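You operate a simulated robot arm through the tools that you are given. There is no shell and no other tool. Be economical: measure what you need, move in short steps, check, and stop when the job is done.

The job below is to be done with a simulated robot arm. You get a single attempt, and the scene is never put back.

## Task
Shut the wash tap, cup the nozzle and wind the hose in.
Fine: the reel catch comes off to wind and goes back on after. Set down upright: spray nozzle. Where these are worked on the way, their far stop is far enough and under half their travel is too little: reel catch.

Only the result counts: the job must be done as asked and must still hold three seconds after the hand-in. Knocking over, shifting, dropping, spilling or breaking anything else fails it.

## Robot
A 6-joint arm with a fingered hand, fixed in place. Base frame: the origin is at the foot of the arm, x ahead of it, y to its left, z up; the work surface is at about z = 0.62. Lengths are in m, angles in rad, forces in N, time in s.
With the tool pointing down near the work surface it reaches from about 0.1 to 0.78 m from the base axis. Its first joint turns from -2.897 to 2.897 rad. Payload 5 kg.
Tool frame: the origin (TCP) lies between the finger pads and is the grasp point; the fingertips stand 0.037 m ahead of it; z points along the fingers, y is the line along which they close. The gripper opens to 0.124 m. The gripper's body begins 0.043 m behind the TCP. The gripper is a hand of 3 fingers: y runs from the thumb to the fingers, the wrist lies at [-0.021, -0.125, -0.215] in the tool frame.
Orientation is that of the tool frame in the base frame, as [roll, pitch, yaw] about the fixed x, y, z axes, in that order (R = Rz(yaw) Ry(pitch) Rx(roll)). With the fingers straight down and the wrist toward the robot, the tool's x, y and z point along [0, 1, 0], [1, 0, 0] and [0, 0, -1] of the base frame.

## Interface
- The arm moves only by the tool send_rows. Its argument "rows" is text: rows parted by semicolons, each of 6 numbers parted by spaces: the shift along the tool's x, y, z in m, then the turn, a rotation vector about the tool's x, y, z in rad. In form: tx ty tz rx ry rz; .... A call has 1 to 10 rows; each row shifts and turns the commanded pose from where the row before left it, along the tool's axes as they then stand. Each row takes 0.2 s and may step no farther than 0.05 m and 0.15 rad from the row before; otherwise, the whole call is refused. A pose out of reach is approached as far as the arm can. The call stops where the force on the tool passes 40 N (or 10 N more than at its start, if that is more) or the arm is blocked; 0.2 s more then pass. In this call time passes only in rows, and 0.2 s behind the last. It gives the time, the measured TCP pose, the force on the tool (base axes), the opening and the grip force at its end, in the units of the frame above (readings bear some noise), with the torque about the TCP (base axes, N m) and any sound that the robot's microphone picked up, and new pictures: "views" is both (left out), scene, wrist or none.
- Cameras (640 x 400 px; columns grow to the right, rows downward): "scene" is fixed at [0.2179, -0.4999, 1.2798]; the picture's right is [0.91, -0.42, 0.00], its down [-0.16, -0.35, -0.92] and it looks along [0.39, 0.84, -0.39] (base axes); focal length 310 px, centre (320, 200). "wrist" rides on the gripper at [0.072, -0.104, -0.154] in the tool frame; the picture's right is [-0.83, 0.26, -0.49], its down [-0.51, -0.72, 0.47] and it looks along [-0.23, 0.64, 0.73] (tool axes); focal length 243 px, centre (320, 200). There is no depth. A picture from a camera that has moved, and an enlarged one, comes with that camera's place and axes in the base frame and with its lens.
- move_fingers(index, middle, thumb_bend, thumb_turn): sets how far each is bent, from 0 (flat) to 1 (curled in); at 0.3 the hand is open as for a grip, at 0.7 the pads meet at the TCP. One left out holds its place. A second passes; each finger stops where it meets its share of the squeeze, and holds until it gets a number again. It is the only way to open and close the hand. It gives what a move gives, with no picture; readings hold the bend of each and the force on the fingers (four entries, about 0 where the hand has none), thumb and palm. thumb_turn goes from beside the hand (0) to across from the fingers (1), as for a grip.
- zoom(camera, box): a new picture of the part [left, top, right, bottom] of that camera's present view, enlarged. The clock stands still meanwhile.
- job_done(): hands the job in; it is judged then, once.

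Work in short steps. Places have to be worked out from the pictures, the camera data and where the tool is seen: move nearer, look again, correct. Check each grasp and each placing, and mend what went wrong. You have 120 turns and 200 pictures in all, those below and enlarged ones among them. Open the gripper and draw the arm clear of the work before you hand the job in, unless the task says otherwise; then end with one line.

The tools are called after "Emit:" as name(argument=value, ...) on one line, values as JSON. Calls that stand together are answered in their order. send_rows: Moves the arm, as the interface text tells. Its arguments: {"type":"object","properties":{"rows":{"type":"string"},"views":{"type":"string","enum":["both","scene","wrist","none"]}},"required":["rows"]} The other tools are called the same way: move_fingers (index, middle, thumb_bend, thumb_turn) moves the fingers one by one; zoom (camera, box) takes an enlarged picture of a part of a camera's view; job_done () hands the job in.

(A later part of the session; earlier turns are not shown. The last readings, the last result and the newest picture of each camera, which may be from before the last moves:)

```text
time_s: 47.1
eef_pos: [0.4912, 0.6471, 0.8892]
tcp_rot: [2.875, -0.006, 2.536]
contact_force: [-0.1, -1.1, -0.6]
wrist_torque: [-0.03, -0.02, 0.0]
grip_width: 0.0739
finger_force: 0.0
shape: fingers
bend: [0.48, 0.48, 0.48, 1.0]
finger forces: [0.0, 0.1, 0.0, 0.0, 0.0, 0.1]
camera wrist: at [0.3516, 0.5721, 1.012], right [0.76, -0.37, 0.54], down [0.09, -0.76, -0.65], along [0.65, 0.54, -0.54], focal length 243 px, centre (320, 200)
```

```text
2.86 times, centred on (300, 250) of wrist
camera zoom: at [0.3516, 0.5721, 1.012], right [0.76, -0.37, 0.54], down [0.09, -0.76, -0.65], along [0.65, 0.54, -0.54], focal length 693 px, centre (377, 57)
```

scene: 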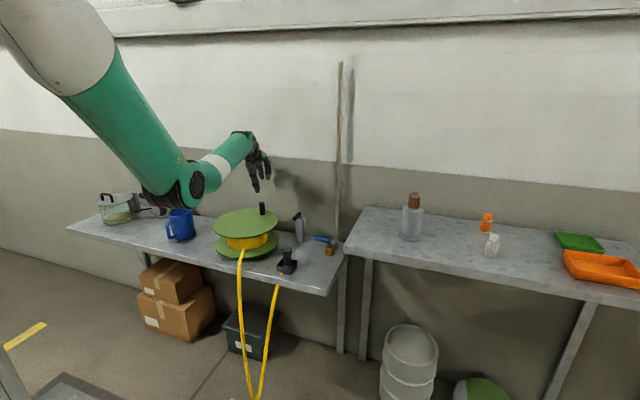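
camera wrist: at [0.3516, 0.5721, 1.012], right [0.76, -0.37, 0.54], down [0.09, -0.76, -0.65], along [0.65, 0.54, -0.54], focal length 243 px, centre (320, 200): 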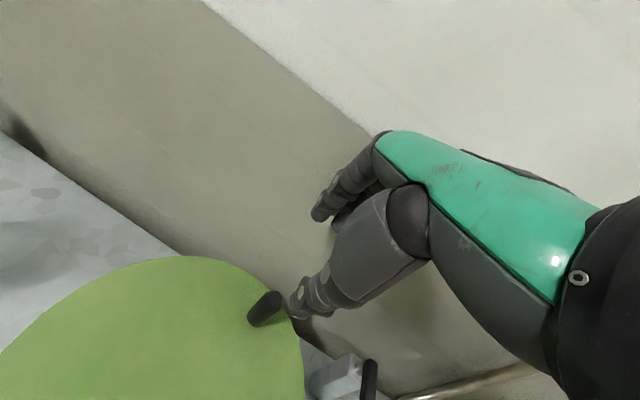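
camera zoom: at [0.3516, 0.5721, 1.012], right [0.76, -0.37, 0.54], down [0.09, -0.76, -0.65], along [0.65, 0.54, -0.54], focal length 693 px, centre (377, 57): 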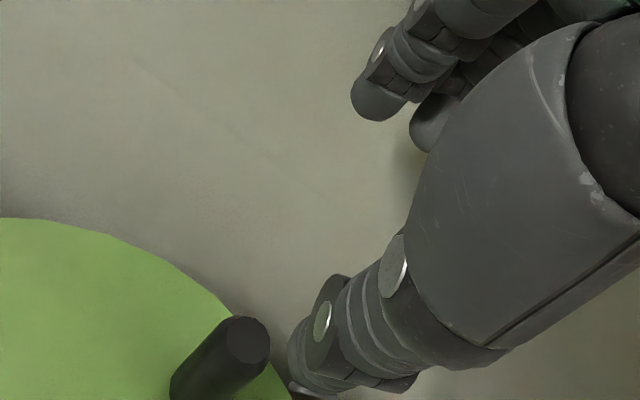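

Knob is at ≈(0.4925,0.652), well under the TCP. Descend around it.

Emit:
send_rows(rows="0 -0.0074 0.0275 0 0 0;0 -0.0074 0.0275 0 0 0;0 -0.0074 0.0275 0 0 0;0 -0.0074 0.0275 0 0 0")

Emit:
zoom(camera="scene", box=[220, 170, 310, 240])

Emit:
zoom(camera="wrist", box=[260, 160, 400, 280])

```text
time_s: 48.1
eef_pos: [0.4924, 0.6484, 0.7792]
tcp_rot: [2.863, -0.007, 2.535]
contact_force: [-4.1, -2.3, 31.6]
wrist_torque: [-1.15, 1.15, -0.06]
grip_width: 0.0755
finger_force: 15.9
shape: fingers
bend: [0.48, 0.48, 0.47, 1.0]
finger forces: [0.1, 0.1, 0.0, 0.0, 31.2, 0.0]
camera wrist: at [0.3533, 0.5727, 0.8997], right [0.75, -0.38, 0.54], down [0.09, -0.75, -0.66], along [0.65, 0.54, -0.53], focal length 243 px, centre (320, 200)
```

scene: 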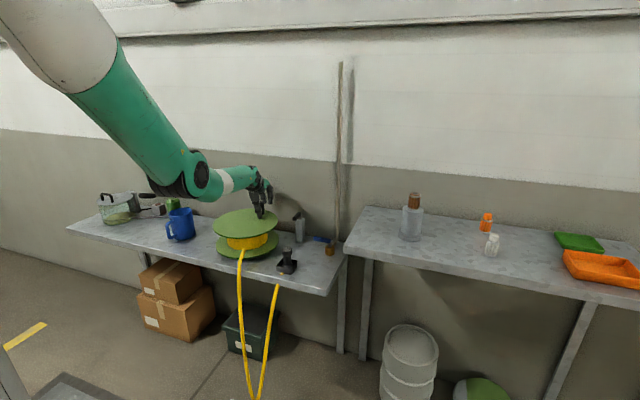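
wrist: 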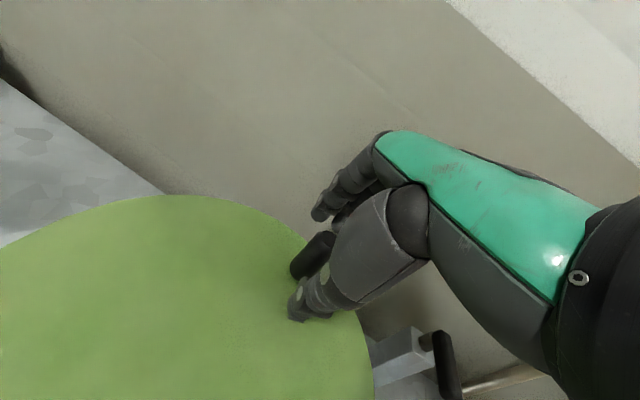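

```text
5.71 times, centred on (265, 205) of scene
camera zoom: at [0.2179, -0.4999, 1.2798], right [0.91, -0.42, 0.0], down [-0.16, -0.35, -0.92], along [0.39, 0.84, -0.39], focal length 1774 px, centre (634, 171)
```

zoom: 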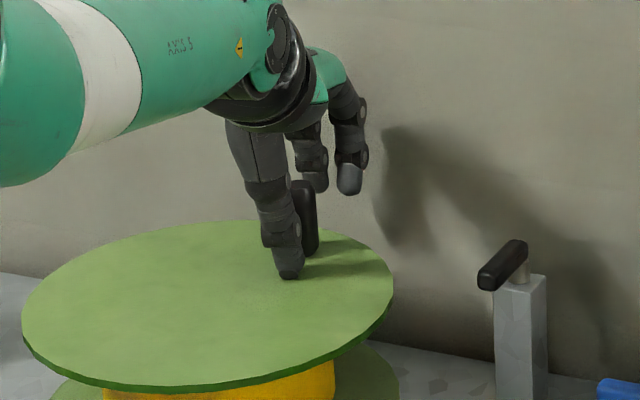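

```text
3.33 times, centred on (330, 220) of wrist
camera zoom: at [0.3533, 0.5727, 0.8997], right [0.75, -0.38, 0.54], down [0.09, -0.75, -0.66], along [0.65, 0.54, -0.53], focal length 809 px, centre (287, 133)
```

zoom: 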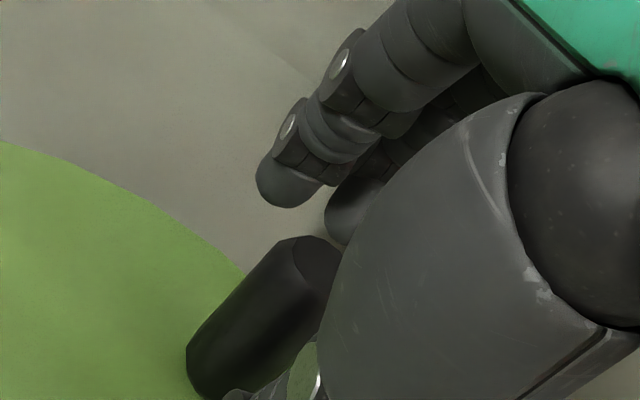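

Thumb touched the disc (31 N). Raise 12 mm, then close lightly on the knob.

Emit:
send_rows(rows="0 0.003 -0.0116 0 0 0", views="none")

Emit:
move_fingers(index=0.66, middle=0.66, thumb_bend=0.66)

Emit:
zoom(camera="scene", box=[220, 170, 310, 240])

Emit:
zoom(camera="wrist", box=[260, 160, 400, 280])

```text
time_s: 48.5
eef_pos: [0.4905, 0.643, 0.7821]
tcp_rot: [2.881, -0.005, 2.534]
contact_force: [-0.1, -0.1, -0.5]
wrist_torque: [0.04, -0.03, 0.0]
grip_width: 0.0733
finger_force: 0.1
shape: fingers
bend: [0.48, 0.48, 0.48, 1.0]
finger forces: [0.0, 0.0, 0.0, 0.1, 0.0, 0.0]
```

```text
time_s: 49.5
eef_pos: [0.4905, 0.6441, 0.7852]
tcp_rot: [2.879, -0.005, 2.537]
contact_force: [-2.4, -3.0, -3.3]
wrist_torque: [-0.13, 0.07, -0.02]
grip_width: 0.0271
finger_force: 2.0
shape: fingers
bend: [0.65, 0.66, 0.62, 1.0]
finger forces: [1.0, 0.0, 0.1, 0.1, 4.4, 0.1]
```

```text
5.71 times, centred on (265, 205) of scene
camera zoom: at [0.2179, -0.4999, 1.2798], right [0.91, -0.42, 0.0], down [-0.16, -0.35, -0.92], along [0.39, 0.84, -0.39], focal length 1774 px, centre (634, 171)
```

zoom: 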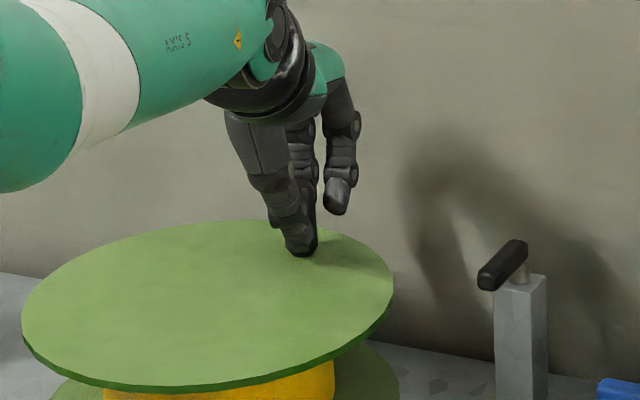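

```text
3.33 times, centred on (330, 220) of wrist
camera zoom: at [0.3524, 0.5701, 0.9067], right [0.76, -0.37, 0.54], down [0.09, -0.76, -0.65], along [0.65, 0.54, -0.54], focal length 809 px, centre (287, 133)
```

zoom: 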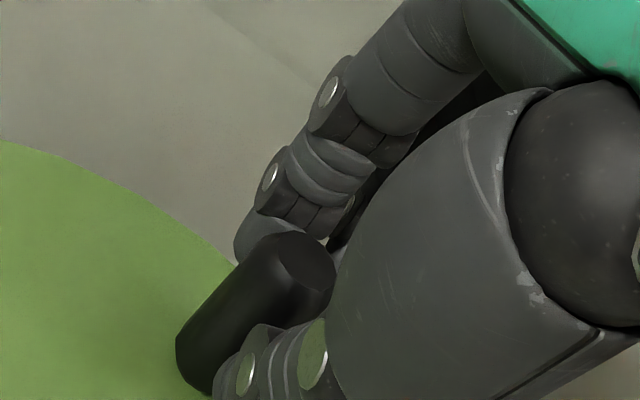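

Only the index is on the knob; open a bit, shift 12 mm along +x to straddle it with both fingers, and close again.

Emit:
move_fingers(index=0.56, middle=0.56, thumb_bend=0.54)

Emit:
send_rows(rows="0.012 0 0 0 0 0", views="none")

Emit:
move_fingers(index=0.68, middle=0.68, thumb_bend=0.66)

Emit:
zoom(camera="wrist", box=[260, 160, 400, 280])

```text
time_s: 50.5
eef_pos: [0.4916, 0.6442, 0.7852]
tcp_rot: [2.877, -0.004, 2.536]
contact_force: [-0.2, 0.6, -0.1]
wrist_torque: [0.0, -0.03, 0.02]
grip_width: 0.0518
finger_force: 0.1
shape: fingers
bend: [0.56, 0.56, 0.54, 1.0]
finger forces: [0.0, 0.0, 0.1, 0.0, 0.0, 0.0]
```

```text
time_s: 50.9
eef_pos: [0.4828, 0.6508, 0.7858]
tcp_rot: [2.877, -0.007, 2.536]
contact_force: [0.6, 0.6, 0.4]
wrist_torque: [0.03, -0.01, 0.01]
grip_width: 0.0516
finger_force: 0.0
shape: fingers
bend: [0.56, 0.56, 0.54, 1.0]
finger forces: [0.0, 0.0, 0.0, 0.0, 0.0, 0.0]
```

```text
time_s: 51.9
eef_pos: [0.4808, 0.6526, 0.7852]
tcp_rot: [2.878, -0.006, 2.535]
contact_force: [-3.1, -3.3, -2.1]
wrist_torque: [-0.13, 0.1, -0.01]
grip_width: 0.023
finger_force: 3.5
shape: fingers
bend: [0.68, 0.67, 0.62, 1.0]
finger forces: [0.0, 1.0, 0.0, 0.1, 5.7, 0.0]
```

```text
3.33 times, centred on (330, 220) of wrist
camera zoom: at [0.3434, 0.5774, 0.907], right [0.76, -0.37, 0.54], down [0.09, -0.76, -0.65], along [0.65, 0.54, -0.54], focal length 809 px, centre (287, 133)
```

zoom: 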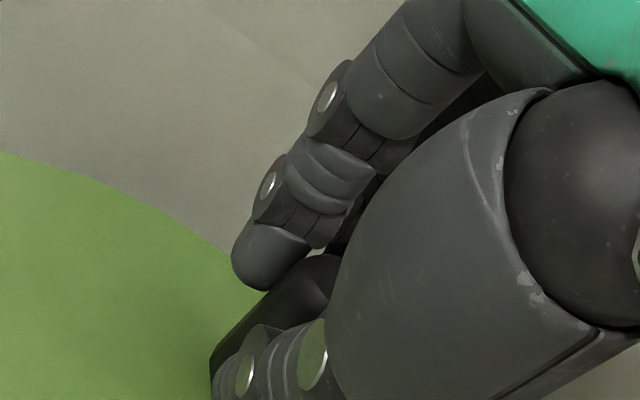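

Now the middle touches. Centre in between: shift back 5 mm and close.

Emit:
move_fingers(index=0.56, middle=0.56, thumb_bend=0.56)

Emit:
send_rows(rows="-0.006 0 0.002 0 0 0", views="none")

Emit:
move_fingers(index=0.72, middle=0.72, thumb_bend=0.66)

Emit:
zoom(camera="wrist", box=[260, 160, 400, 280])

```text
time_s: 52.9
eef_pos: [0.4834, 0.6518, 0.7864]
tcp_rot: [2.877, -0.007, 2.538]
contact_force: [0.3, 0.2, -0.2]
wrist_torque: [0.03, 0.01, 0.02]
grip_width: 0.0483
finger_force: 0.0
shape: fingers
bend: [0.56, 0.56, 0.56, 1.0]
finger forces: [0.0, 0.1, 0.0, 0.0, 0.1, 0.1]
```

```text
time_s: 53.3
eef_pos: [0.4872, 0.6501, 0.7833]
tcp_rot: [2.876, -0.004, 2.536]
contact_force: [-0.3, 0.4, 0.0]
wrist_torque: [-0.02, -0.01, 0.0]
grip_width: 0.0485
finger_force: 0.1
shape: fingers
bend: [0.56, 0.56, 0.56, 1.0]
finger forces: [0.1, 0.0, 0.1, 0.1, 0.1, 0.0]
```

```text
time_s: 54.3
eef_pos: [0.4859, 0.6492, 0.7833]
tcp_rot: [2.878, -0.006, 2.536]
contact_force: [0.3, -0.1, -7.0]
wrist_torque: [-0.06, 0.09, 0.01]
grip_width: 0.0233
finger_force: 8.5
shape: fingers
bend: [0.71, 0.71, 0.62, 1.0]
finger forces: [5.7, 3.4, 0.1, 0.1, 7.1, 0.1]
```

```text
3.33 times, centred on (330, 220) of wrist
camera zoom: at [0.3476, 0.5754, 0.905], right [0.76, -0.37, 0.54], down [0.09, -0.76, -0.65], along [0.65, 0.54, -0.54], focal length 809 px, centre (287, 133)
```

zoom: 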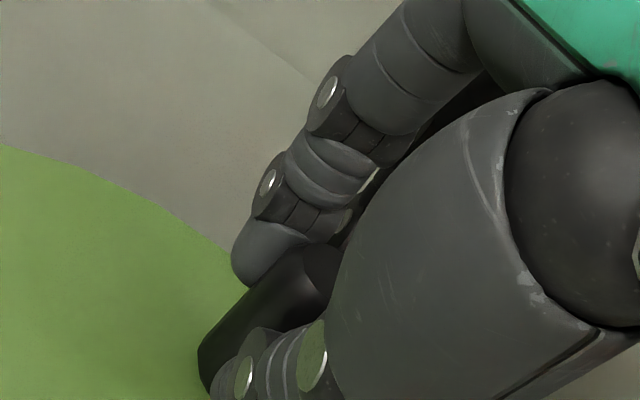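

Three-point grip on the knob. Test turn 15° counter-clockwise and look at forces and the hose.

Emit:
send_rows(rows="0.01105 0.00425 0.00114 0 0 0;0.01153 0.00286 0.00077 0 0 0", views="scene")

```text
time_s: 54.9
eef_pos: [0.471, 0.669, 0.7835]
tcp_rot: [2.878, -0.007, 2.536]
contact_force: [2.3, 2.1, -9.3]
wrist_torque: [-0.07, -0.04, 0.1]
grip_width: 0.0233
finger_force: 9.8
shape: fingers
bend: [0.71, 0.71, 0.62, 1.0]
finger forces: [7.0, 5.6, 0.0, 0.0, 6.0, 0.0]
```

scene: 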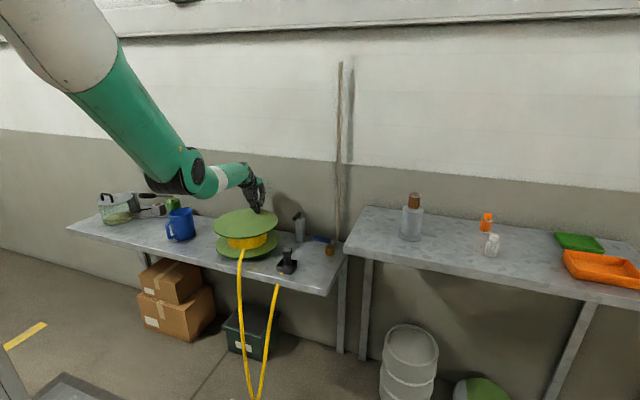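

Turns easily. Continue counter-clockwise 60° along the circle, watching hose and forces.

Emit:
send_rows(rows="0.0190 0.0014 0.0004 0 0 0;0.0189 -0.0023 -0.0006 0 0 0;0.0179 -0.0061 -0.0016 0 0 0;0.0162 -0.0096 -0.0026 0 0 0;0.0138 -0.0127 -0.0034 0 0 0", views="scene")

Emit:
zoom(camera="scene", box=[200, 180, 310, 290])

```text
time_s: 56.1
eef_pos: [0.3826, 0.6921, 0.7849]
tcp_rot: [2.876, -0.006, 2.537]
contact_force: [-0.1, 1.2, -0.6]
wrist_torque: [-0.03, -0.03, -0.01]
grip_width: 0.0083
finger_force: 0.1
shape: fingers
bend: [0.72, 0.72, 0.66, 1.0]
finger forces: [0.1, 0.0, 0.1, 0.0, 0.0, 0.0]
```

scene: 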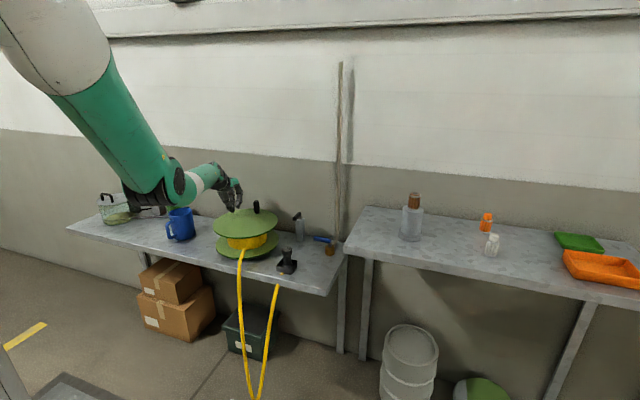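

```text
3.64 times, centred on (255, 235) of scene
camera zoom: at [0.2179, -0.4999, 1.2798], right [0.91, -0.42, 0.0], down [-0.16, -0.35, -0.92], along [0.39, 0.84, -0.39], focal length 1129 px, centre (556, 73)
```

zoom: 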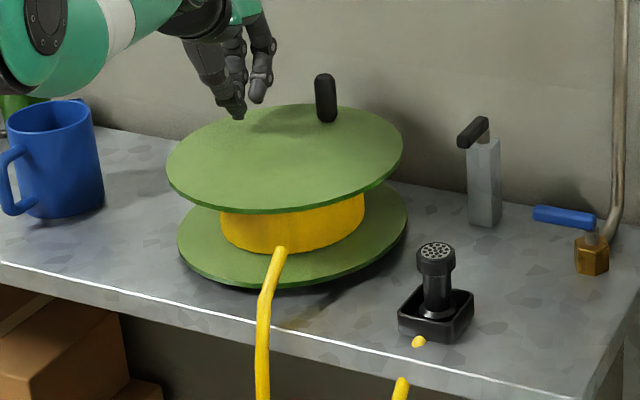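

The pinch slipped off; knob now at ≈(0.471,0.675). The closed fingers can push it instead. I'm on its CCW side, so push it clockwise around the circle and see whether the hose shortens.

Emit:
send_rows(rows="-0.0138 0.0127 0.0034 0 0 0;-0.0162 0.0096 0.0026 0 0 0;-0.0179 0.0061 0.0016 0 0 0;-0.0189 0.0023 0.0006 0 0 0;-0.0190 -0.0014 -0.0004 0 0 0", views="scene")

Emit:
zoom(camera="scene", box=[210, 170, 300, 250])

```text
time_s: 57.3
eef_pos: [0.4716, 0.6711, 0.7844]
tcp_rot: [2.876, -0.003, 2.536]
contact_force: [-0.8, 0.0, 0.7]
wrist_torque: [0.01, -0.03, -0.01]
grip_width: 0.0083
finger_force: 0.1
shape: fingers
bend: [0.72, 0.72, 0.66, 1.0]
finger forces: [0.0, 0.0, 0.1, 0.0, 0.0, 0.1]
```

scene: 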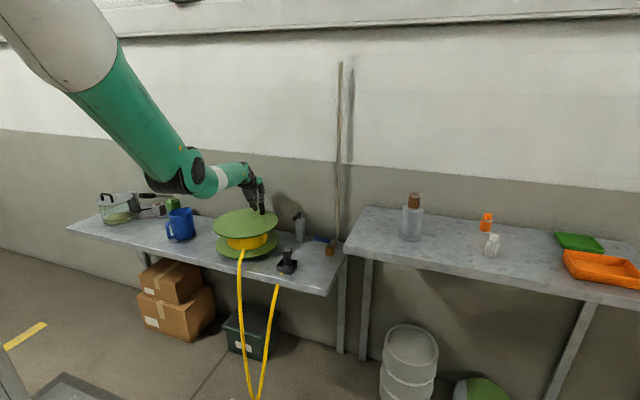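

```text
5.00 times, centred on (255, 210) of scene
camera zoom: at [0.2179, -0.4999, 1.2798], right [0.91, -0.42, 0.0], down [-0.16, -0.35, -0.92], along [0.39, 0.84, -0.39], focal length 1552 px, centre (645, 150)
```

zoom: 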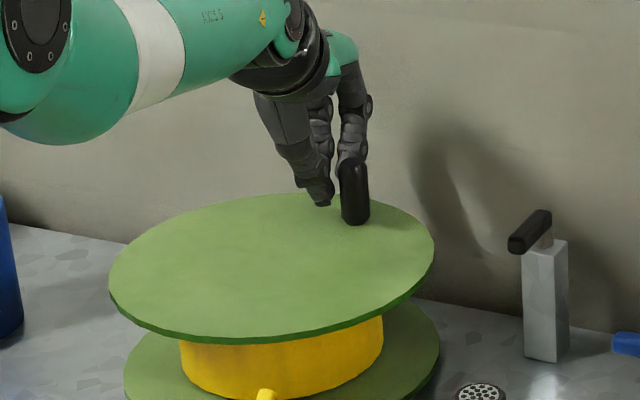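

It pushes the knob well. Continue clockwise another 96°.

Emit:
send_rows(rows="-0.0182 -0.0052 -0.0014 0 0 0;-0.0167 -0.0088 -0.0024 0 0 0;-0.0145 -0.0120 -0.0032 0 0 0;-0.0116 -0.0146 -0.0039 0 0 0;-0.0082 -0.0166 -0.0045 0 0 0;-0.0044 -0.0179 -0.0048 0 0 0;-0.0005 -0.0184 -0.0049 0 0 0;0.0035 -0.0181 -0.0048 0 0 0", views="both")

Emit:
zoom(camera="scene", box=[200, 180, 310, 290])

```text
time_s: 58.7
eef_pos: [0.4813, 0.5706, 0.7839]
tcp_rot: [2.876, -0.017, 2.541]
contact_force: [-22.9, 22.9, -1.1]
wrist_torque: [0.2, 0.22, -0.63]
grip_width: 0.0056
finger_force: 14.9
shape: fingers
bend: [0.72, 0.72, 0.68, 0.94]
finger forces: [0.0, 0.0, 0.0, 0.0, 30.0, 0.1]
stopped in row 7: the force on the tool passed its limit at 42 N (the readings are from after the stop); the commanded pose is now the measured one
camera wrist: at [0.3444, 0.4941, 0.907], right [0.76, -0.37, 0.53], down [0.09, -0.75, -0.65], along [0.64, 0.54, -0.54], focal length 243 px, centre (320, 200)
```

scene: 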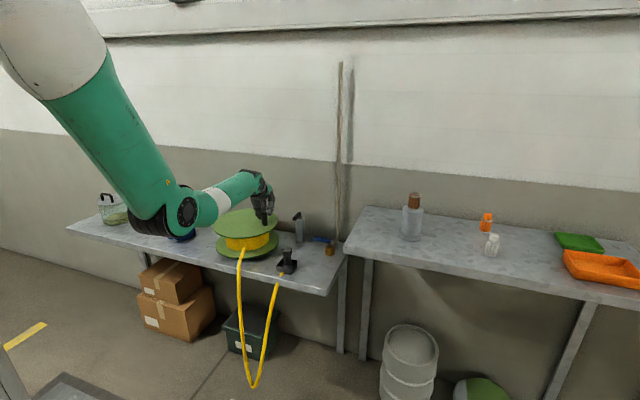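
wrist: 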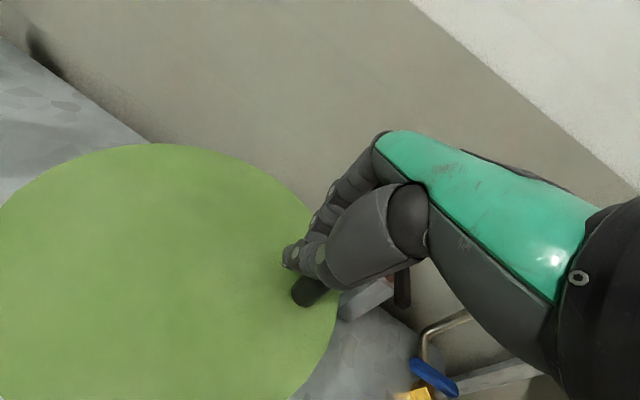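

```text
3.64 times, centred on (255, 235) of scene
camera zoom: at [0.2179, -0.4999, 1.2798], right [0.91, -0.42, 0.0], down [-0.16, -0.35, -0.92], along [0.39, 0.84, -0.39], focal length 1129 px, centre (556, 73)
```

zoom: 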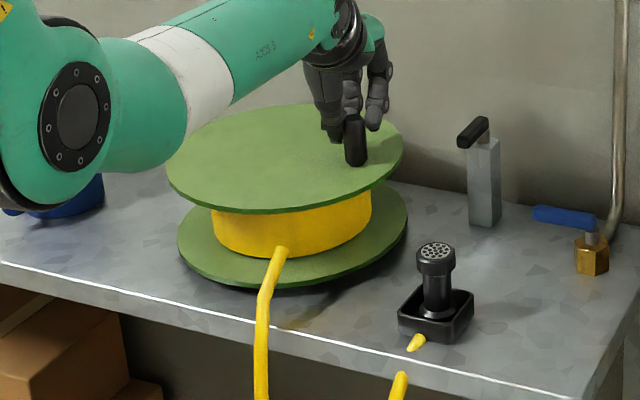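

The hose loop has risen – clockwise winds it in. The thumb got jammed radially against the knob, though; raise the hand and re-measure knob and centre.

Emit:
send_rows(rows="0.004 0.003 -0.004 0 0 0;0 0.0104 -0.0386 0 0 0;0 0.0104 -0.0386 0 0 0;0 -0.03 -0.008 0 0 0;0 -0.04 -0.0107 0 0 0", views="wrist")

Emit:
zoom(camera="scene", box=[200, 190, 300, 270])

Emit:
zoom(camera="wrist", box=[100, 100, 360, 360])

```text
time_s: 59.9
eef_pos: [0.4415, 0.5114, 0.8717]
tcp_rot: [2.876, -0.011, 2.538]
contact_force: [0.1, -1.1, 0.1]
wrist_torque: [0.0, 0.02, 0.02]
grip_width: 0.0077
finger_force: 0.0
shape: fingers
bend: [0.72, 0.72, 0.66, 1.0]
finger forces: [0.1, 0.1, 0.0, 0.0, 0.0, 0.0]
camera wrist: at [0.3034, 0.4354, 0.9941], right [0.76, -0.37, 0.53], down [0.09, -0.75, -0.65], along [0.65, 0.54, -0.54], focal length 243 px, centre (320, 200)
```

wrist: 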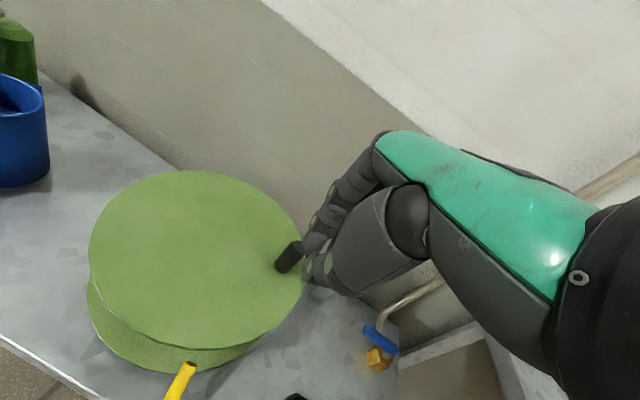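

```text
5.00 times, centred on (250, 230) of scene
camera zoom: at [0.2179, -0.4999, 1.2798], right [0.91, -0.42, 0.0], down [-0.16, -0.35, -0.92], along [0.39, 0.84, -0.39], focal length 1552 px, centre (670, 50)
```

zoom: 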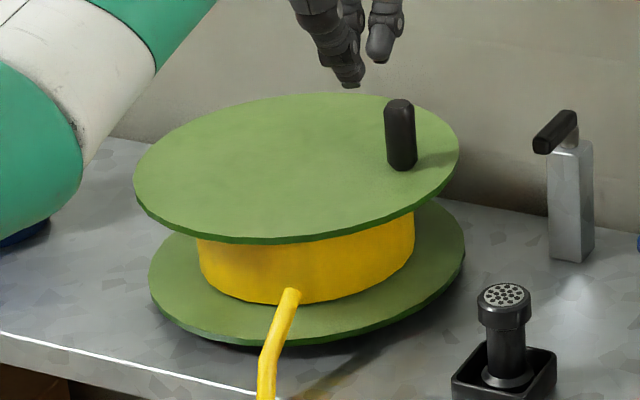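

```text
1.54 times, centred on (230, 230) of wrist
camera zoom: at [0.3034, 0.4354, 0.9941], right [0.76, -0.37, 0.53], down [0.09, -0.75, -0.65], along [0.65, 0.54, -0.54], focal length 373 px, centre (458, 154)
```

zoom: 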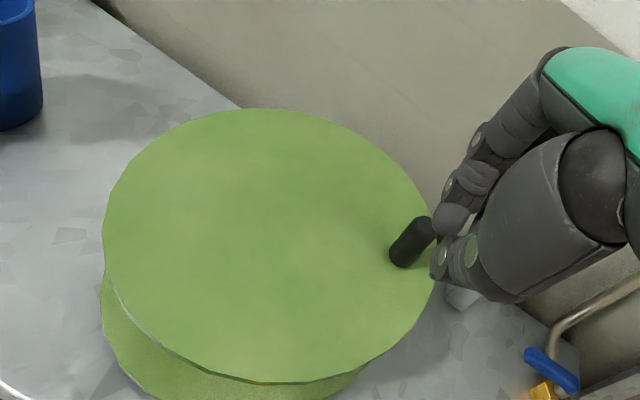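

Now well determined: reel centre (0.413,0.611), knob radius 0.0876, knob at (0.483,0.559), clockwise winds in. I'll re-grip the knob firmly (three-point) this time and follow the accurate circle.

Emit:
move_fingers(index=0.52, middle=0.52, thumb_bend=0.5)

Emit:
send_rows(rows="-0.0022 0.0287 0.0077 0 0 0;-0.0022 0.0287 0.0077 0 0 0;0 -0.0058 0.0215 0 0 0;0 -0.0058 0.0215 0 0 0;0 -0.0058 0.0215 0 0 0;0 -0.0058 0.0215 0 0 0", views="none")

Emit:
zoom(camera="wrist", box=[240, 160, 400, 300])

Emit:
zoom(camera="scene", box=[220, 180, 310, 250])

```text
time_s: 60.9
eef_pos: [0.4401, 0.5107, 0.8721]
tcp_rot: [2.876, -0.013, 2.538]
contact_force: [0.0, -0.1, -0.5]
wrist_torque: [-0.02, -0.03, -0.02]
grip_width: 0.0639
finger_force: 0.2
shape: fingers
bend: [0.52, 0.52, 0.5, 1.0]
finger forces: [0.0, 0.1, 0.0, 0.0, 0.1, 0.1]
```

```text
time_s: 62.3
eef_pos: [0.476, 0.5572, 0.778]
tcp_rot: [2.874, -0.012, 2.537]
contact_force: [-0.5, 0.3, 0.2]
wrist_torque: [-0.03, 0.01, 0.03]
grip_width: 0.0639
finger_force: 0.1
shape: fingers
bend: [0.52, 0.52, 0.5, 1.0]
finger forces: [0.0, 0.0, 0.0, 0.1, 0.0, 0.0]
```

```text
2.86 times, centred on (320, 230) of wrist
camera zoom: at [0.3391, 0.4816, 0.9011], right [0.76, -0.37, 0.53], down [0.09, -0.75, -0.65], along [0.65, 0.54, -0.54], focal length 693 px, centre (320, 114)
```

zoom: 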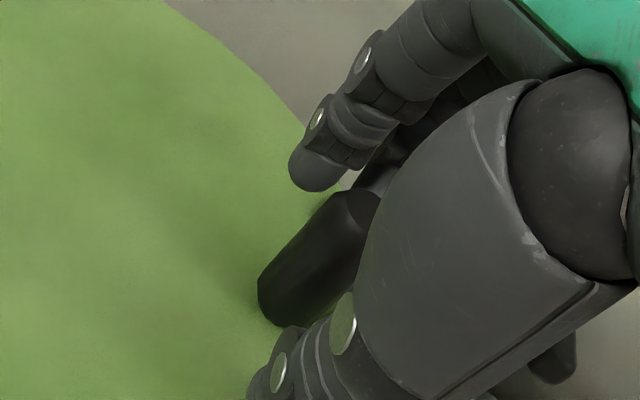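

```text
5.71 times, centred on (265, 215) of scene
camera zoom: at [0.2179, -0.4999, 1.2798], right [0.91, -0.42, 0.0], down [-0.16, -0.35, -0.92], along [0.39, 0.84, -0.39], focal length 1774 px, centre (634, 114)
```

zoom: 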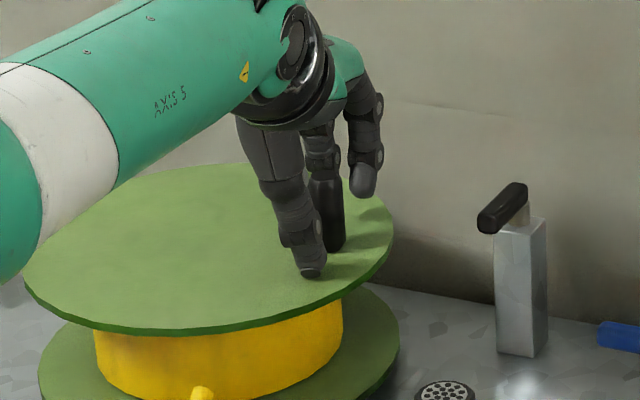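

Knob is between. Close firmly.

Emit:
move_fingers(index=0.85, middle=0.85, thumb_bend=0.78)

Emit:
zoom(camera="wrist", box=[240, 160, 400, 300])

```text
time_s: 63.3
eef_pos: [0.4773, 0.5563, 0.7778]
tcp_rot: [2.879, -0.013, 2.537]
contact_force: [4.6, -5.5, -4.8]
wrist_torque: [-0.32, -0.03, -0.09]
grip_width: 0.0213
finger_force: 21.4
shape: fingers
bend: [0.65, 0.67, 0.66, 1.0]
finger forces: [9.2, 11.7, 0.0, 0.0, 21.7, 0.1]
```

```text
2.86 times, centred on (320, 230) of wrist
camera zoom: at [0.3393, 0.4812, 0.9006], right [0.76, -0.37, 0.53], down [0.09, -0.76, -0.65], along [0.65, 0.54, -0.54], focal length 693 px, centre (320, 114)
```

zoom: 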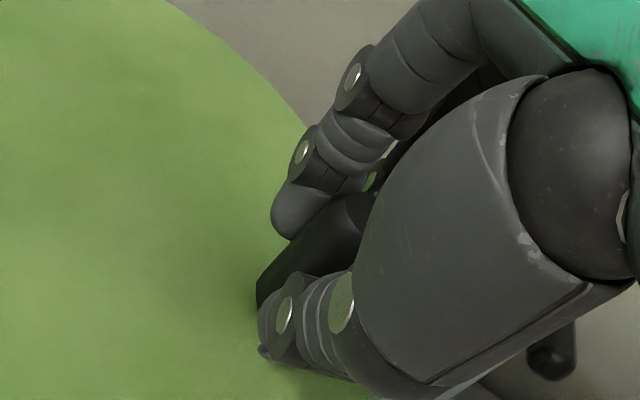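

Firm grip (21 N). Crank clockwise along the circle, first 48°.

Emit:
send_rows(rows="0.0025 -0.0175 -0.0047 0 0 0;0.0062 -0.0166 -0.0045 0 0 0;0.0096 -0.0151 -0.0040 0 0 0;0.0126 -0.0128 -0.0034 0 0 0", views="scene")

```text
time_s: 64.3
eef_pos: [0.4155, 0.523, 0.7784]
tcp_rot: [2.88, -0.012, 2.54]
contact_force: [0.5, -17.9, -11.0]
wrist_torque: [-0.49, 0.22, -0.18]
grip_width: 0.0176
finger_force: 28.5
shape: fingers
bend: [0.71, 0.71, 0.68, 0.97]
finger forces: [8.4, 21.3, 0.1, 0.0, 26.6, 0.0]
```

scene: 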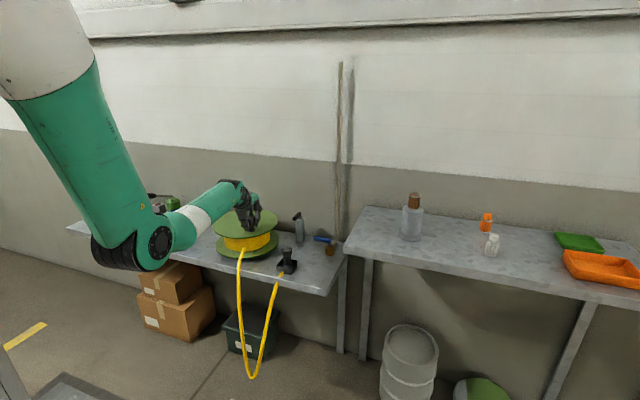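

Winding works (loop rising). Force shows my path ~5 mm too far inside here; correct outwards and continue.

Emit:
send_rows(rows="0.0125 -0.0139 -0.0038 0 0 0;0.0169 -0.0067 -0.0018 0 0 0;0.0180 -0.0032 -0.0009 0 0 0;0.0183 0.0005 0.0001 0 0 0", views="scene")

Emit:
zoom(camera="scene", box=[190, 180, 290, 260])

```text
time_s: 65.3
eef_pos: [0.349, 0.5407, 0.7802]
tcp_rot: [2.879, -0.011, 2.536]
contact_force: [9.5, 3.8, -26.2]
wrist_torque: [-0.03, -0.04, -0.42]
grip_width: 0.0149
finger_force: 27.0
shape: fingers
bend: [0.6, 0.71, 0.72, 0.95]
finger forces: [15.9, 19.2, 0.0, 0.0, 20.5, 0.0]
```

scene: 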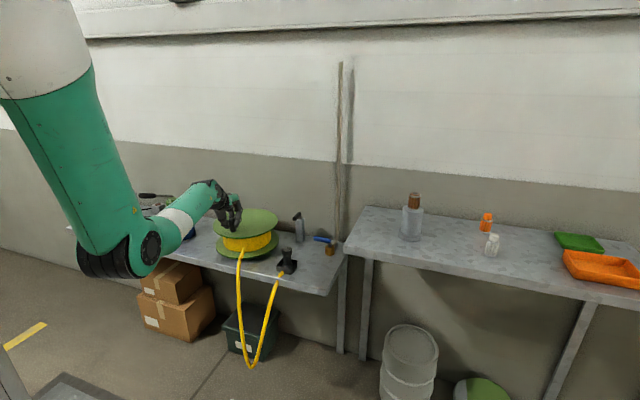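

```text
5.00 times, centred on (240, 220) of scene
camera zoom: at [0.2179, -0.4999, 1.2798], right [0.91, -0.42, 0.0], down [-0.16, -0.35, -0.92], along [0.39, 0.84, -0.39], focal length 1552 px, centre (720, 100)
```

zoom: 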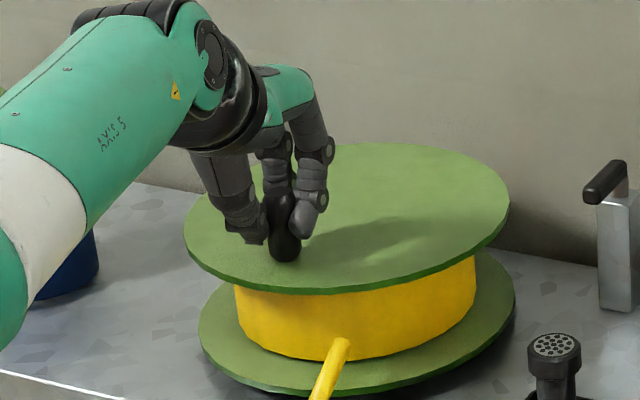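

The knob is slipping behind the fingers. For this sector a closed-finger push from its trailing side (two columns) is stabler. Release, rise, go behind the knob, close, and lower.

Emit:
move_fingers(index=0.5, middle=0.5, thumb_bend=0.5)

Emit:
send_rows(rows="0 0.0078 -0.029 0 0 0;0 0.0078 -0.029 0 0 0;-0.0363 0.003 0.001 0 0 0", views="none")

Emit:
move_fingers(index=0.7, middle=0.7, thumb_bend=0.7)

Emit:
send_rows(rows="0 -0.0078 0.029 0 0 0", views="wrist")

Emit:
zoom(camera="scene", box=[190, 180, 290, 260])

```text
time_s: 66.3
eef_pos: [0.3504, 0.5399, 0.7816]
tcp_rot: [2.874, -0.012, 2.537]
contact_force: [-0.6, -0.6, 0.2]
wrist_torque: [-0.01, -0.02, 0.0]
grip_width: 0.067
finger_force: 0.0
shape: fingers
bend: [0.5, 0.5, 0.5, 1.0]
finger forces: [0.0, 0.0, 0.0, 0.0, 0.1, 0.0]
```

```text
time_s: 67.1
eef_pos: [0.3832, 0.5183, 0.8433]
tcp_rot: [2.875, -0.014, 2.539]
contact_force: [0.6, -0.1, -0.7]
wrist_torque: [0.02, 0.0, 0.0]
grip_width: 0.0671
finger_force: 0.0
shape: fingers
bend: [0.5, 0.5, 0.5, 1.0]
finger forces: [0.0, 0.1, 0.1, 0.1, 0.0, 0.1]
```

```text
time_s: 68.1
eef_pos: [0.3836, 0.5195, 0.8437]
tcp_rot: [2.876, -0.012, 2.537]
contact_force: [0.2, -0.1, -0.7]
wrist_torque: [0.04, 0.0, -0.01]
grip_width: 0.0075
finger_force: 0.0
shape: fingers
bend: [0.7, 0.7, 0.7, 1.0]
finger forces: [0.1, 0.0, 0.0, 0.0, 0.1, 0.0]
```

```text
time_s: 68.5
eef_pos: [0.3827, 0.5186, 0.8147]
tcp_rot: [2.875, -0.011, 2.54]
contact_force: [0.4, -0.7, 0.4]
wrist_torque: [0.02, 0.03, 0.01]
grip_width: 0.0078
finger_force: 0.1
shape: fingers
bend: [0.7, 0.7, 0.7, 1.0]
finger forces: [0.0, 0.0, 0.0, 0.0, 0.0, 0.0]
camera wrist: at [0.2443, 0.4437, 0.9364], right [0.76, -0.37, 0.53], down [0.09, -0.75, -0.65], along [0.65, 0.54, -0.54], focal length 243 px, centre (320, 200)
```

wrist: 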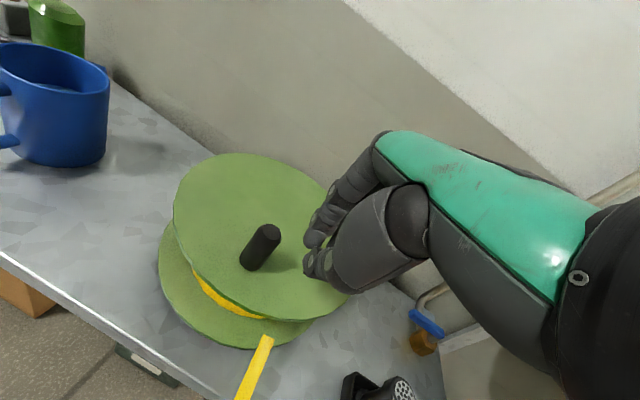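

```text
5.00 times, centred on (240, 220) of scene
camera zoom: at [0.2179, -0.4999, 1.2798], right [0.91, -0.42, 0.0], down [-0.16, -0.35, -0.92], along [0.39, 0.84, -0.39], focal length 1552 px, centre (720, 100)
```

zoom: 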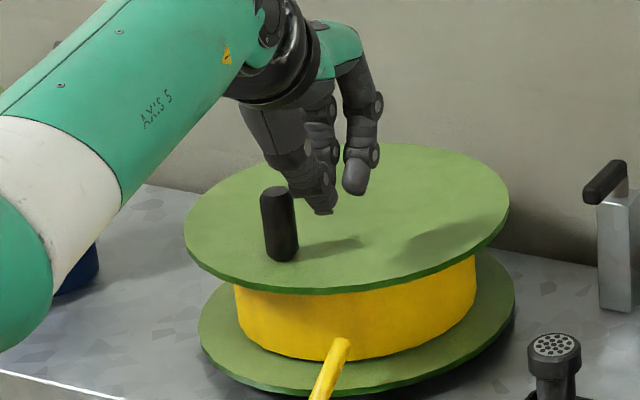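

Knob at (0.352,0.551); my closed fingers are behind it. Lower and push around.

Emit:
send_rows(rows="0 -0.0088 0.0328 0 0 0;0.0180 -0.0032 -0.0009 0 0 0;0.0183 0.0005 0.0001 0 0 0;0.0178 0.0042 0.0011 0 0 0;0.0165 0.0076 0.0020 0 0 0;0.0145 0.0108 0.0029 0 0 0", views="scene")

Emit:
zoom(camera="scene", box=[190, 180, 290, 260])

```text
time_s: 69.9
eef_pos: [0.3198, 0.5883, 0.7779]
tcp_rot: [2.874, -0.012, 2.534]
contact_force: [0.7, -0.6, 0.9]
wrist_torque: [0.01, -0.04, 0.03]
grip_width: 0.0072
finger_force: 0.1
shape: fingers
bend: [0.7, 0.7, 0.7, 1.0]
finger forces: [0.0, 0.0, 0.0, 0.0, 0.0, 0.1]
```

scene: 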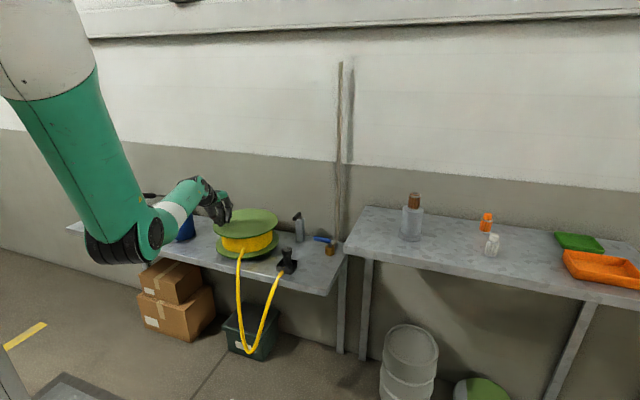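

```text
5.00 times, centred on (240, 220) of scene
camera zoom: at [0.2179, -0.4999, 1.2798], right [0.91, -0.42, 0.0], down [-0.16, -0.35, -0.92], along [0.39, 0.84, -0.39], focal length 1552 px, centre (720, 100)
```

zoom: 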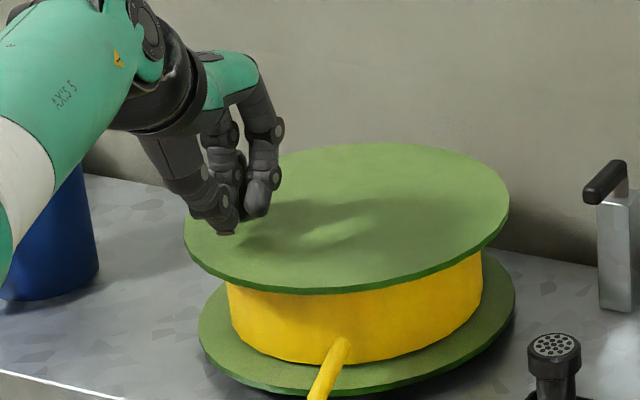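

Smooth. Continue around the far side.

Emit:
send_rows(rows="0.0118 0.0135 0.0036 0 0 0;0.0087 0.0156 0.0042 0 0 0;0.0051 0.0170 0.0046 0 0 0;0.0014 0.0177 0.0047 0 0 0;-0.0025 0.0175 0.0047 0 0 0;-0.0062 0.0166 0.0045 0 0 0", views="scene")

Emit:
zoom(camera="scene", box=[190, 180, 290, 260])

```text
time_s: 71.3
eef_pos: [0.3657, 0.6843, 0.7781]
tcp_rot: [2.877, -0.012, 2.538]
contact_force: [0.1, -0.9, 0.8]
wrist_torque: [0.01, -0.02, 0.01]
grip_width: 0.0073
finger_force: 0.7
shape: fingers
bend: [0.7, 0.7, 0.7, 1.0]
finger forces: [0.1, 0.5, 0.0, 0.0, 0.0, 0.1]
```

scene: 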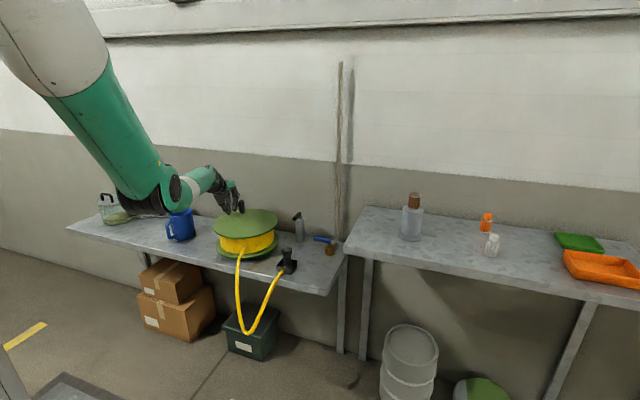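

```text
5.00 times, centred on (240, 220) of scene
camera zoom: at [0.2179, -0.4999, 1.2798], right [0.91, -0.42, 0.0], down [-0.16, -0.35, -0.92], along [0.39, 0.84, -0.39], focal length 1552 px, centre (720, 100)
```

zoom: 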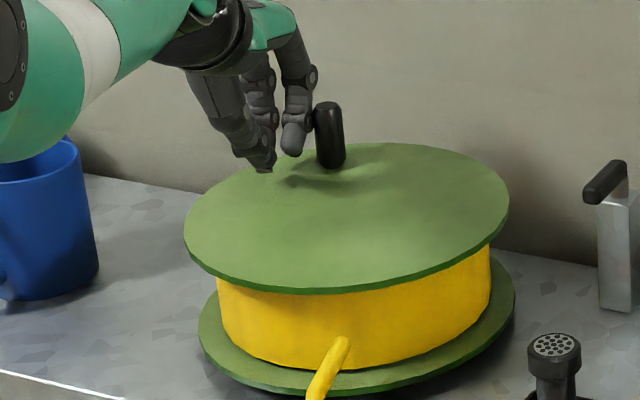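

Continue: push over the back and to the right.

Emit:
send_rows(rows="-0.0096 0.0151 0.0040 0 0 0;-0.0126 0.0128 0.0034 0 0 0;-0.0151 0.0099 0.0027 0 0 0;-0.0169 0.0067 0.0018 0 0 0;-0.0180 0.0032 0.0009 0 0 0;-0.0183 -0.0005 -0.0001 0 0 0;-0.0178 -0.0042 -0.0011 0 0 0", views="scene")

Emit:
zoom(camera="scene", box=[200, 180, 300, 260])

```text
time_s: 72.9
eef_pos: [0.4795, 0.6546, 0.7771]
tcp_rot: [2.876, -0.011, 2.537]
contact_force: [-0.9, -1.1, 0.2]
wrist_torque: [0.0, 0.0, -0.02]
grip_width: 0.0068
finger_force: 0.1
shape: fingers
bend: [0.7, 0.7, 0.7, 1.0]
finger forces: [0.1, 0.1, 0.0, 0.1, 0.0, 0.0]
```

scene: 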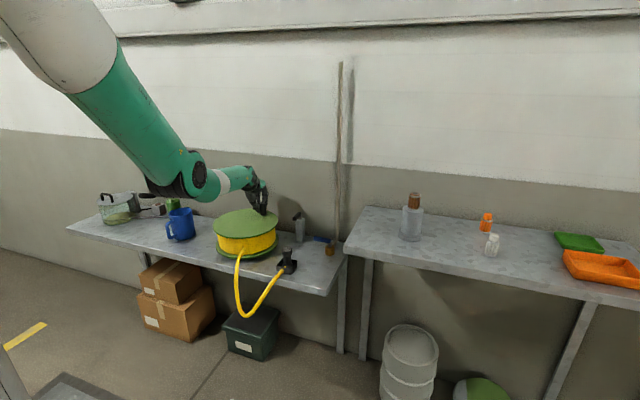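

```text
5.00 times, centred on (250, 220) of scene
camera zoom: at [0.2179, -0.4999, 1.2798], right [0.91, -0.42, 0.0], down [-0.16, -0.35, -0.92], along [0.39, 0.84, -0.39], focal length 1552 px, centre (670, 100)
```

zoom: 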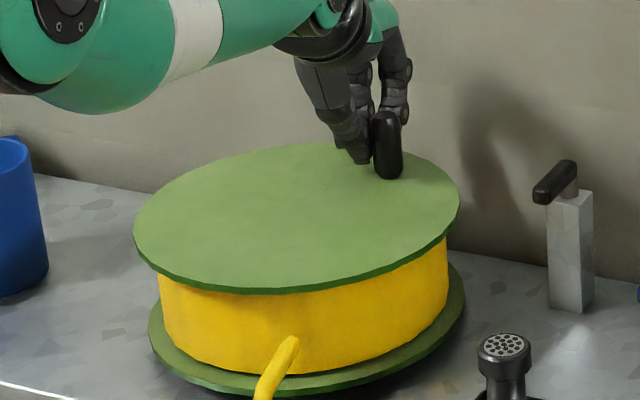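

One turn done; loop now shallow (~316 px). Two more push rows, then switch to a finger pull for the front-right sector.

Emit:
send_rows(rows="-0.0165 -0.0076 -0.0020 0 0 0;-0.0145 -0.0108 -0.0029 0 0 0;0.004 0.004 0 0 0 0;0 0.0104 -0.0386 0 0 0;0 0.0052 -0.0193 0 0 0;0 -0.04 -0.0107 0 0 0", views="wrist")

Emit:
zoom(camera="scene", box=[200, 180, 300, 260])

```text
time_s: 74.3
eef_pos: [0.4685, 0.5946, 0.8369]
tcp_rot: [2.875, -0.011, 2.536]
contact_force: [-0.1, 0.4, -0.1]
wrist_torque: [0.0, 0.02, 0.03]
grip_width: 0.0069
finger_force: 0.1
shape: fingers
bend: [0.7, 0.7, 0.7, 1.0]
finger forces: [0.0, 0.0, 0.0, 0.0, 0.0, 0.0]
camera wrist: at [0.3314, 0.5187, 0.9581], right [0.76, -0.37, 0.53], down [0.09, -0.75, -0.65], along [0.65, 0.54, -0.54], focal length 243 px, centre (320, 200)
```

wrist: 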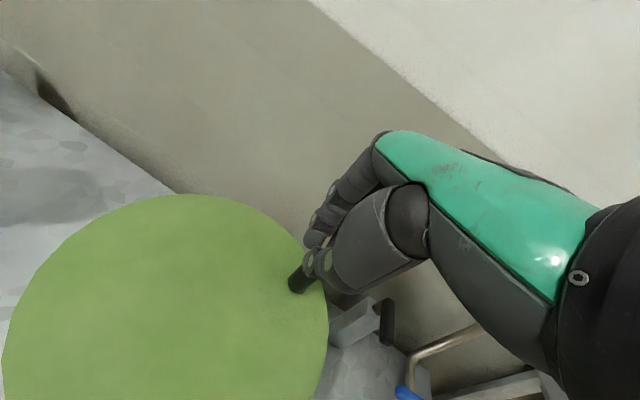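

```text
5.00 times, centred on (250, 220) of scene
camera zoom: at [0.2179, -0.4999, 1.2798], right [0.91, -0.42, 0.0], down [-0.16, -0.35, -0.92], along [0.39, 0.84, -0.39], focal length 1552 px, centre (670, 100)
```

zoom: 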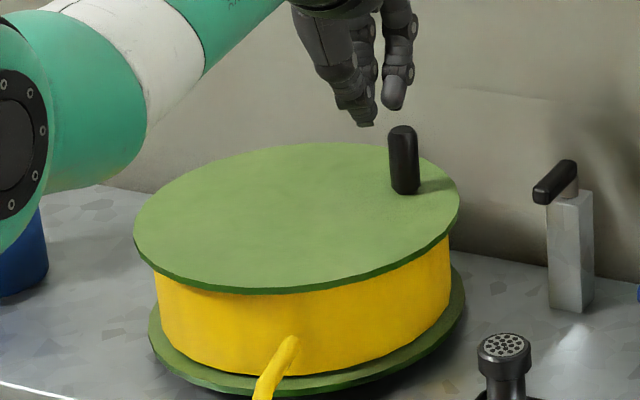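

Knob at (0.497,0.605). Straddle it with open fingers and grip firmly.

Emit:
move_fingers(index=0.5, middle=0.5, thumb_bend=0.48)

Emit:
send_rows(rows="-0.0146 0.0203 0.0054 0 0 0;0 -0.0074 0.0275 0 0 0;0 -0.0074 0.0275 0 0 0", views="none")

Emit:
move_fingers(index=0.85, middle=0.85, thumb_bend=0.78)

Emit:
send_rows(rows="-0.0076 -0.0160 -0.0043 0 0 0;-0.0040 -0.0173 -0.0046 0 0 0", views="scene")

```text
time_s: 75.3
eef_pos: [0.4689, 0.5948, 0.8355]
tcp_rot: [2.876, -0.012, 2.538]
contact_force: [-0.1, -0.9, 0.1]
wrist_torque: [-0.03, 0.04, -0.03]
grip_width: 0.0698
finger_force: 0.1
shape: fingers
bend: [0.5, 0.5, 0.48, 1.0]
finger forces: [0.0, 0.0, 0.0, 0.1, 0.0, 0.0]
```

```text
time_s: 76.1
eef_pos: [0.4937, 0.6042, 0.7812]
tcp_rot: [2.874, -0.013, 2.537]
contact_force: [0.0, 0.2, 0.4]
wrist_torque: [0.01, 0.01, 0.01]
grip_width: 0.0704
finger_force: 0.0
shape: fingers
bend: [0.5, 0.5, 0.48, 1.0]
finger forces: [0.0, 0.1, 0.0, 0.0, 0.0, 0.0]
```

```text
time_s: 77.1
eef_pos: [0.4933, 0.602, 0.7787]
tcp_rot: [2.877, -0.013, 2.539]
contact_force: [4.3, -3.2, -9.7]
wrist_torque: [-0.26, 0.02, 0.09]
grip_width: 0.0204
finger_force: 21.1
shape: fingers
bend: [0.71, 0.68, 0.65, 1.0]
finger forces: [8.3, 12.3, 0.0, 0.0, 21.8, 0.0]
```

```text
time_s: 77.7
eef_pos: [0.4855, 0.5678, 0.7775]
tcp_rot: [2.876, -0.012, 2.537]
contact_force: [16.6, -7.2, -11.8]
wrist_torque: [-0.26, -0.27, -0.27]
grip_width: 0.0189
finger_force: 23.8
shape: fingers
bend: [0.71, 0.71, 0.67, 1.0]
finger forces: [10.3, 20.6, 0.0, 0.1, 17.5, 0.1]
```

scene: 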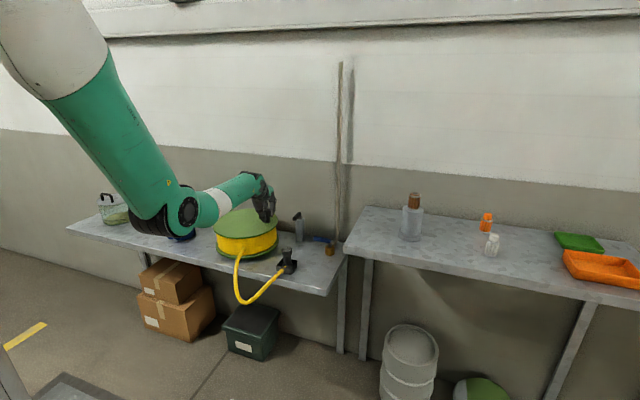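

Path is ~5 mm inside again (outward force); correct and go on.

Emit:
send_rows(rows="-0.0050 -0.0167 -0.0045 0 0 0;0.0030 -0.0180 -0.0048 0 0 0;0.0066 -0.0170 -0.0045 0 0 0", views="scene")

Emit:
zoom(camera="scene", box=[200, 190, 320, 310])

```text
time_s: 78.5
eef_pos: [0.4593, 0.533, 0.7821]
tcp_rot: [2.865, -0.009, 2.535]
contact_force: [20.0, 20.7, -18.8]
wrist_torque: [0.05, -0.14, -0.08]
grip_width: 0.0146
finger_force: 27.5
shape: fingers
bend: [0.55, 0.64, 0.75, 1.0]
finger forces: [21.9, 25.0, 0.1, 0.1, 8.0, 0.0]
stopped in row 3: the force on the tool passed its limit at 45 N (the readings are from after the stop); the commanded pose is now the measured one
```

scene: 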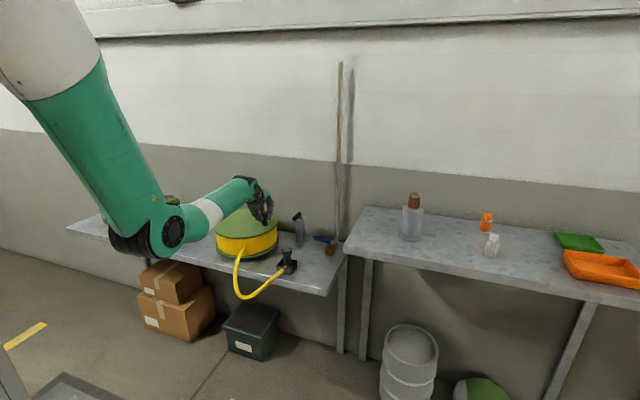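

```text
3.33 times, centred on (260, 250) of scene
camera zoom: at [0.2179, -0.4999, 1.2798], right [0.91, -0.42, 0.0], down [-0.16, -0.35, -0.92], along [0.39, 0.84, -0.39], focal length 1035 px, centre (520, 33)
```

zoom: 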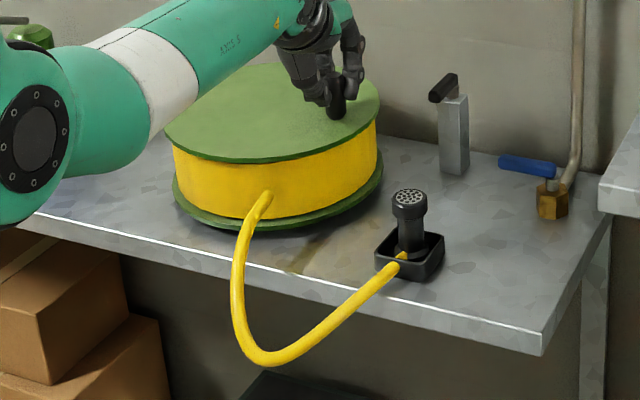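

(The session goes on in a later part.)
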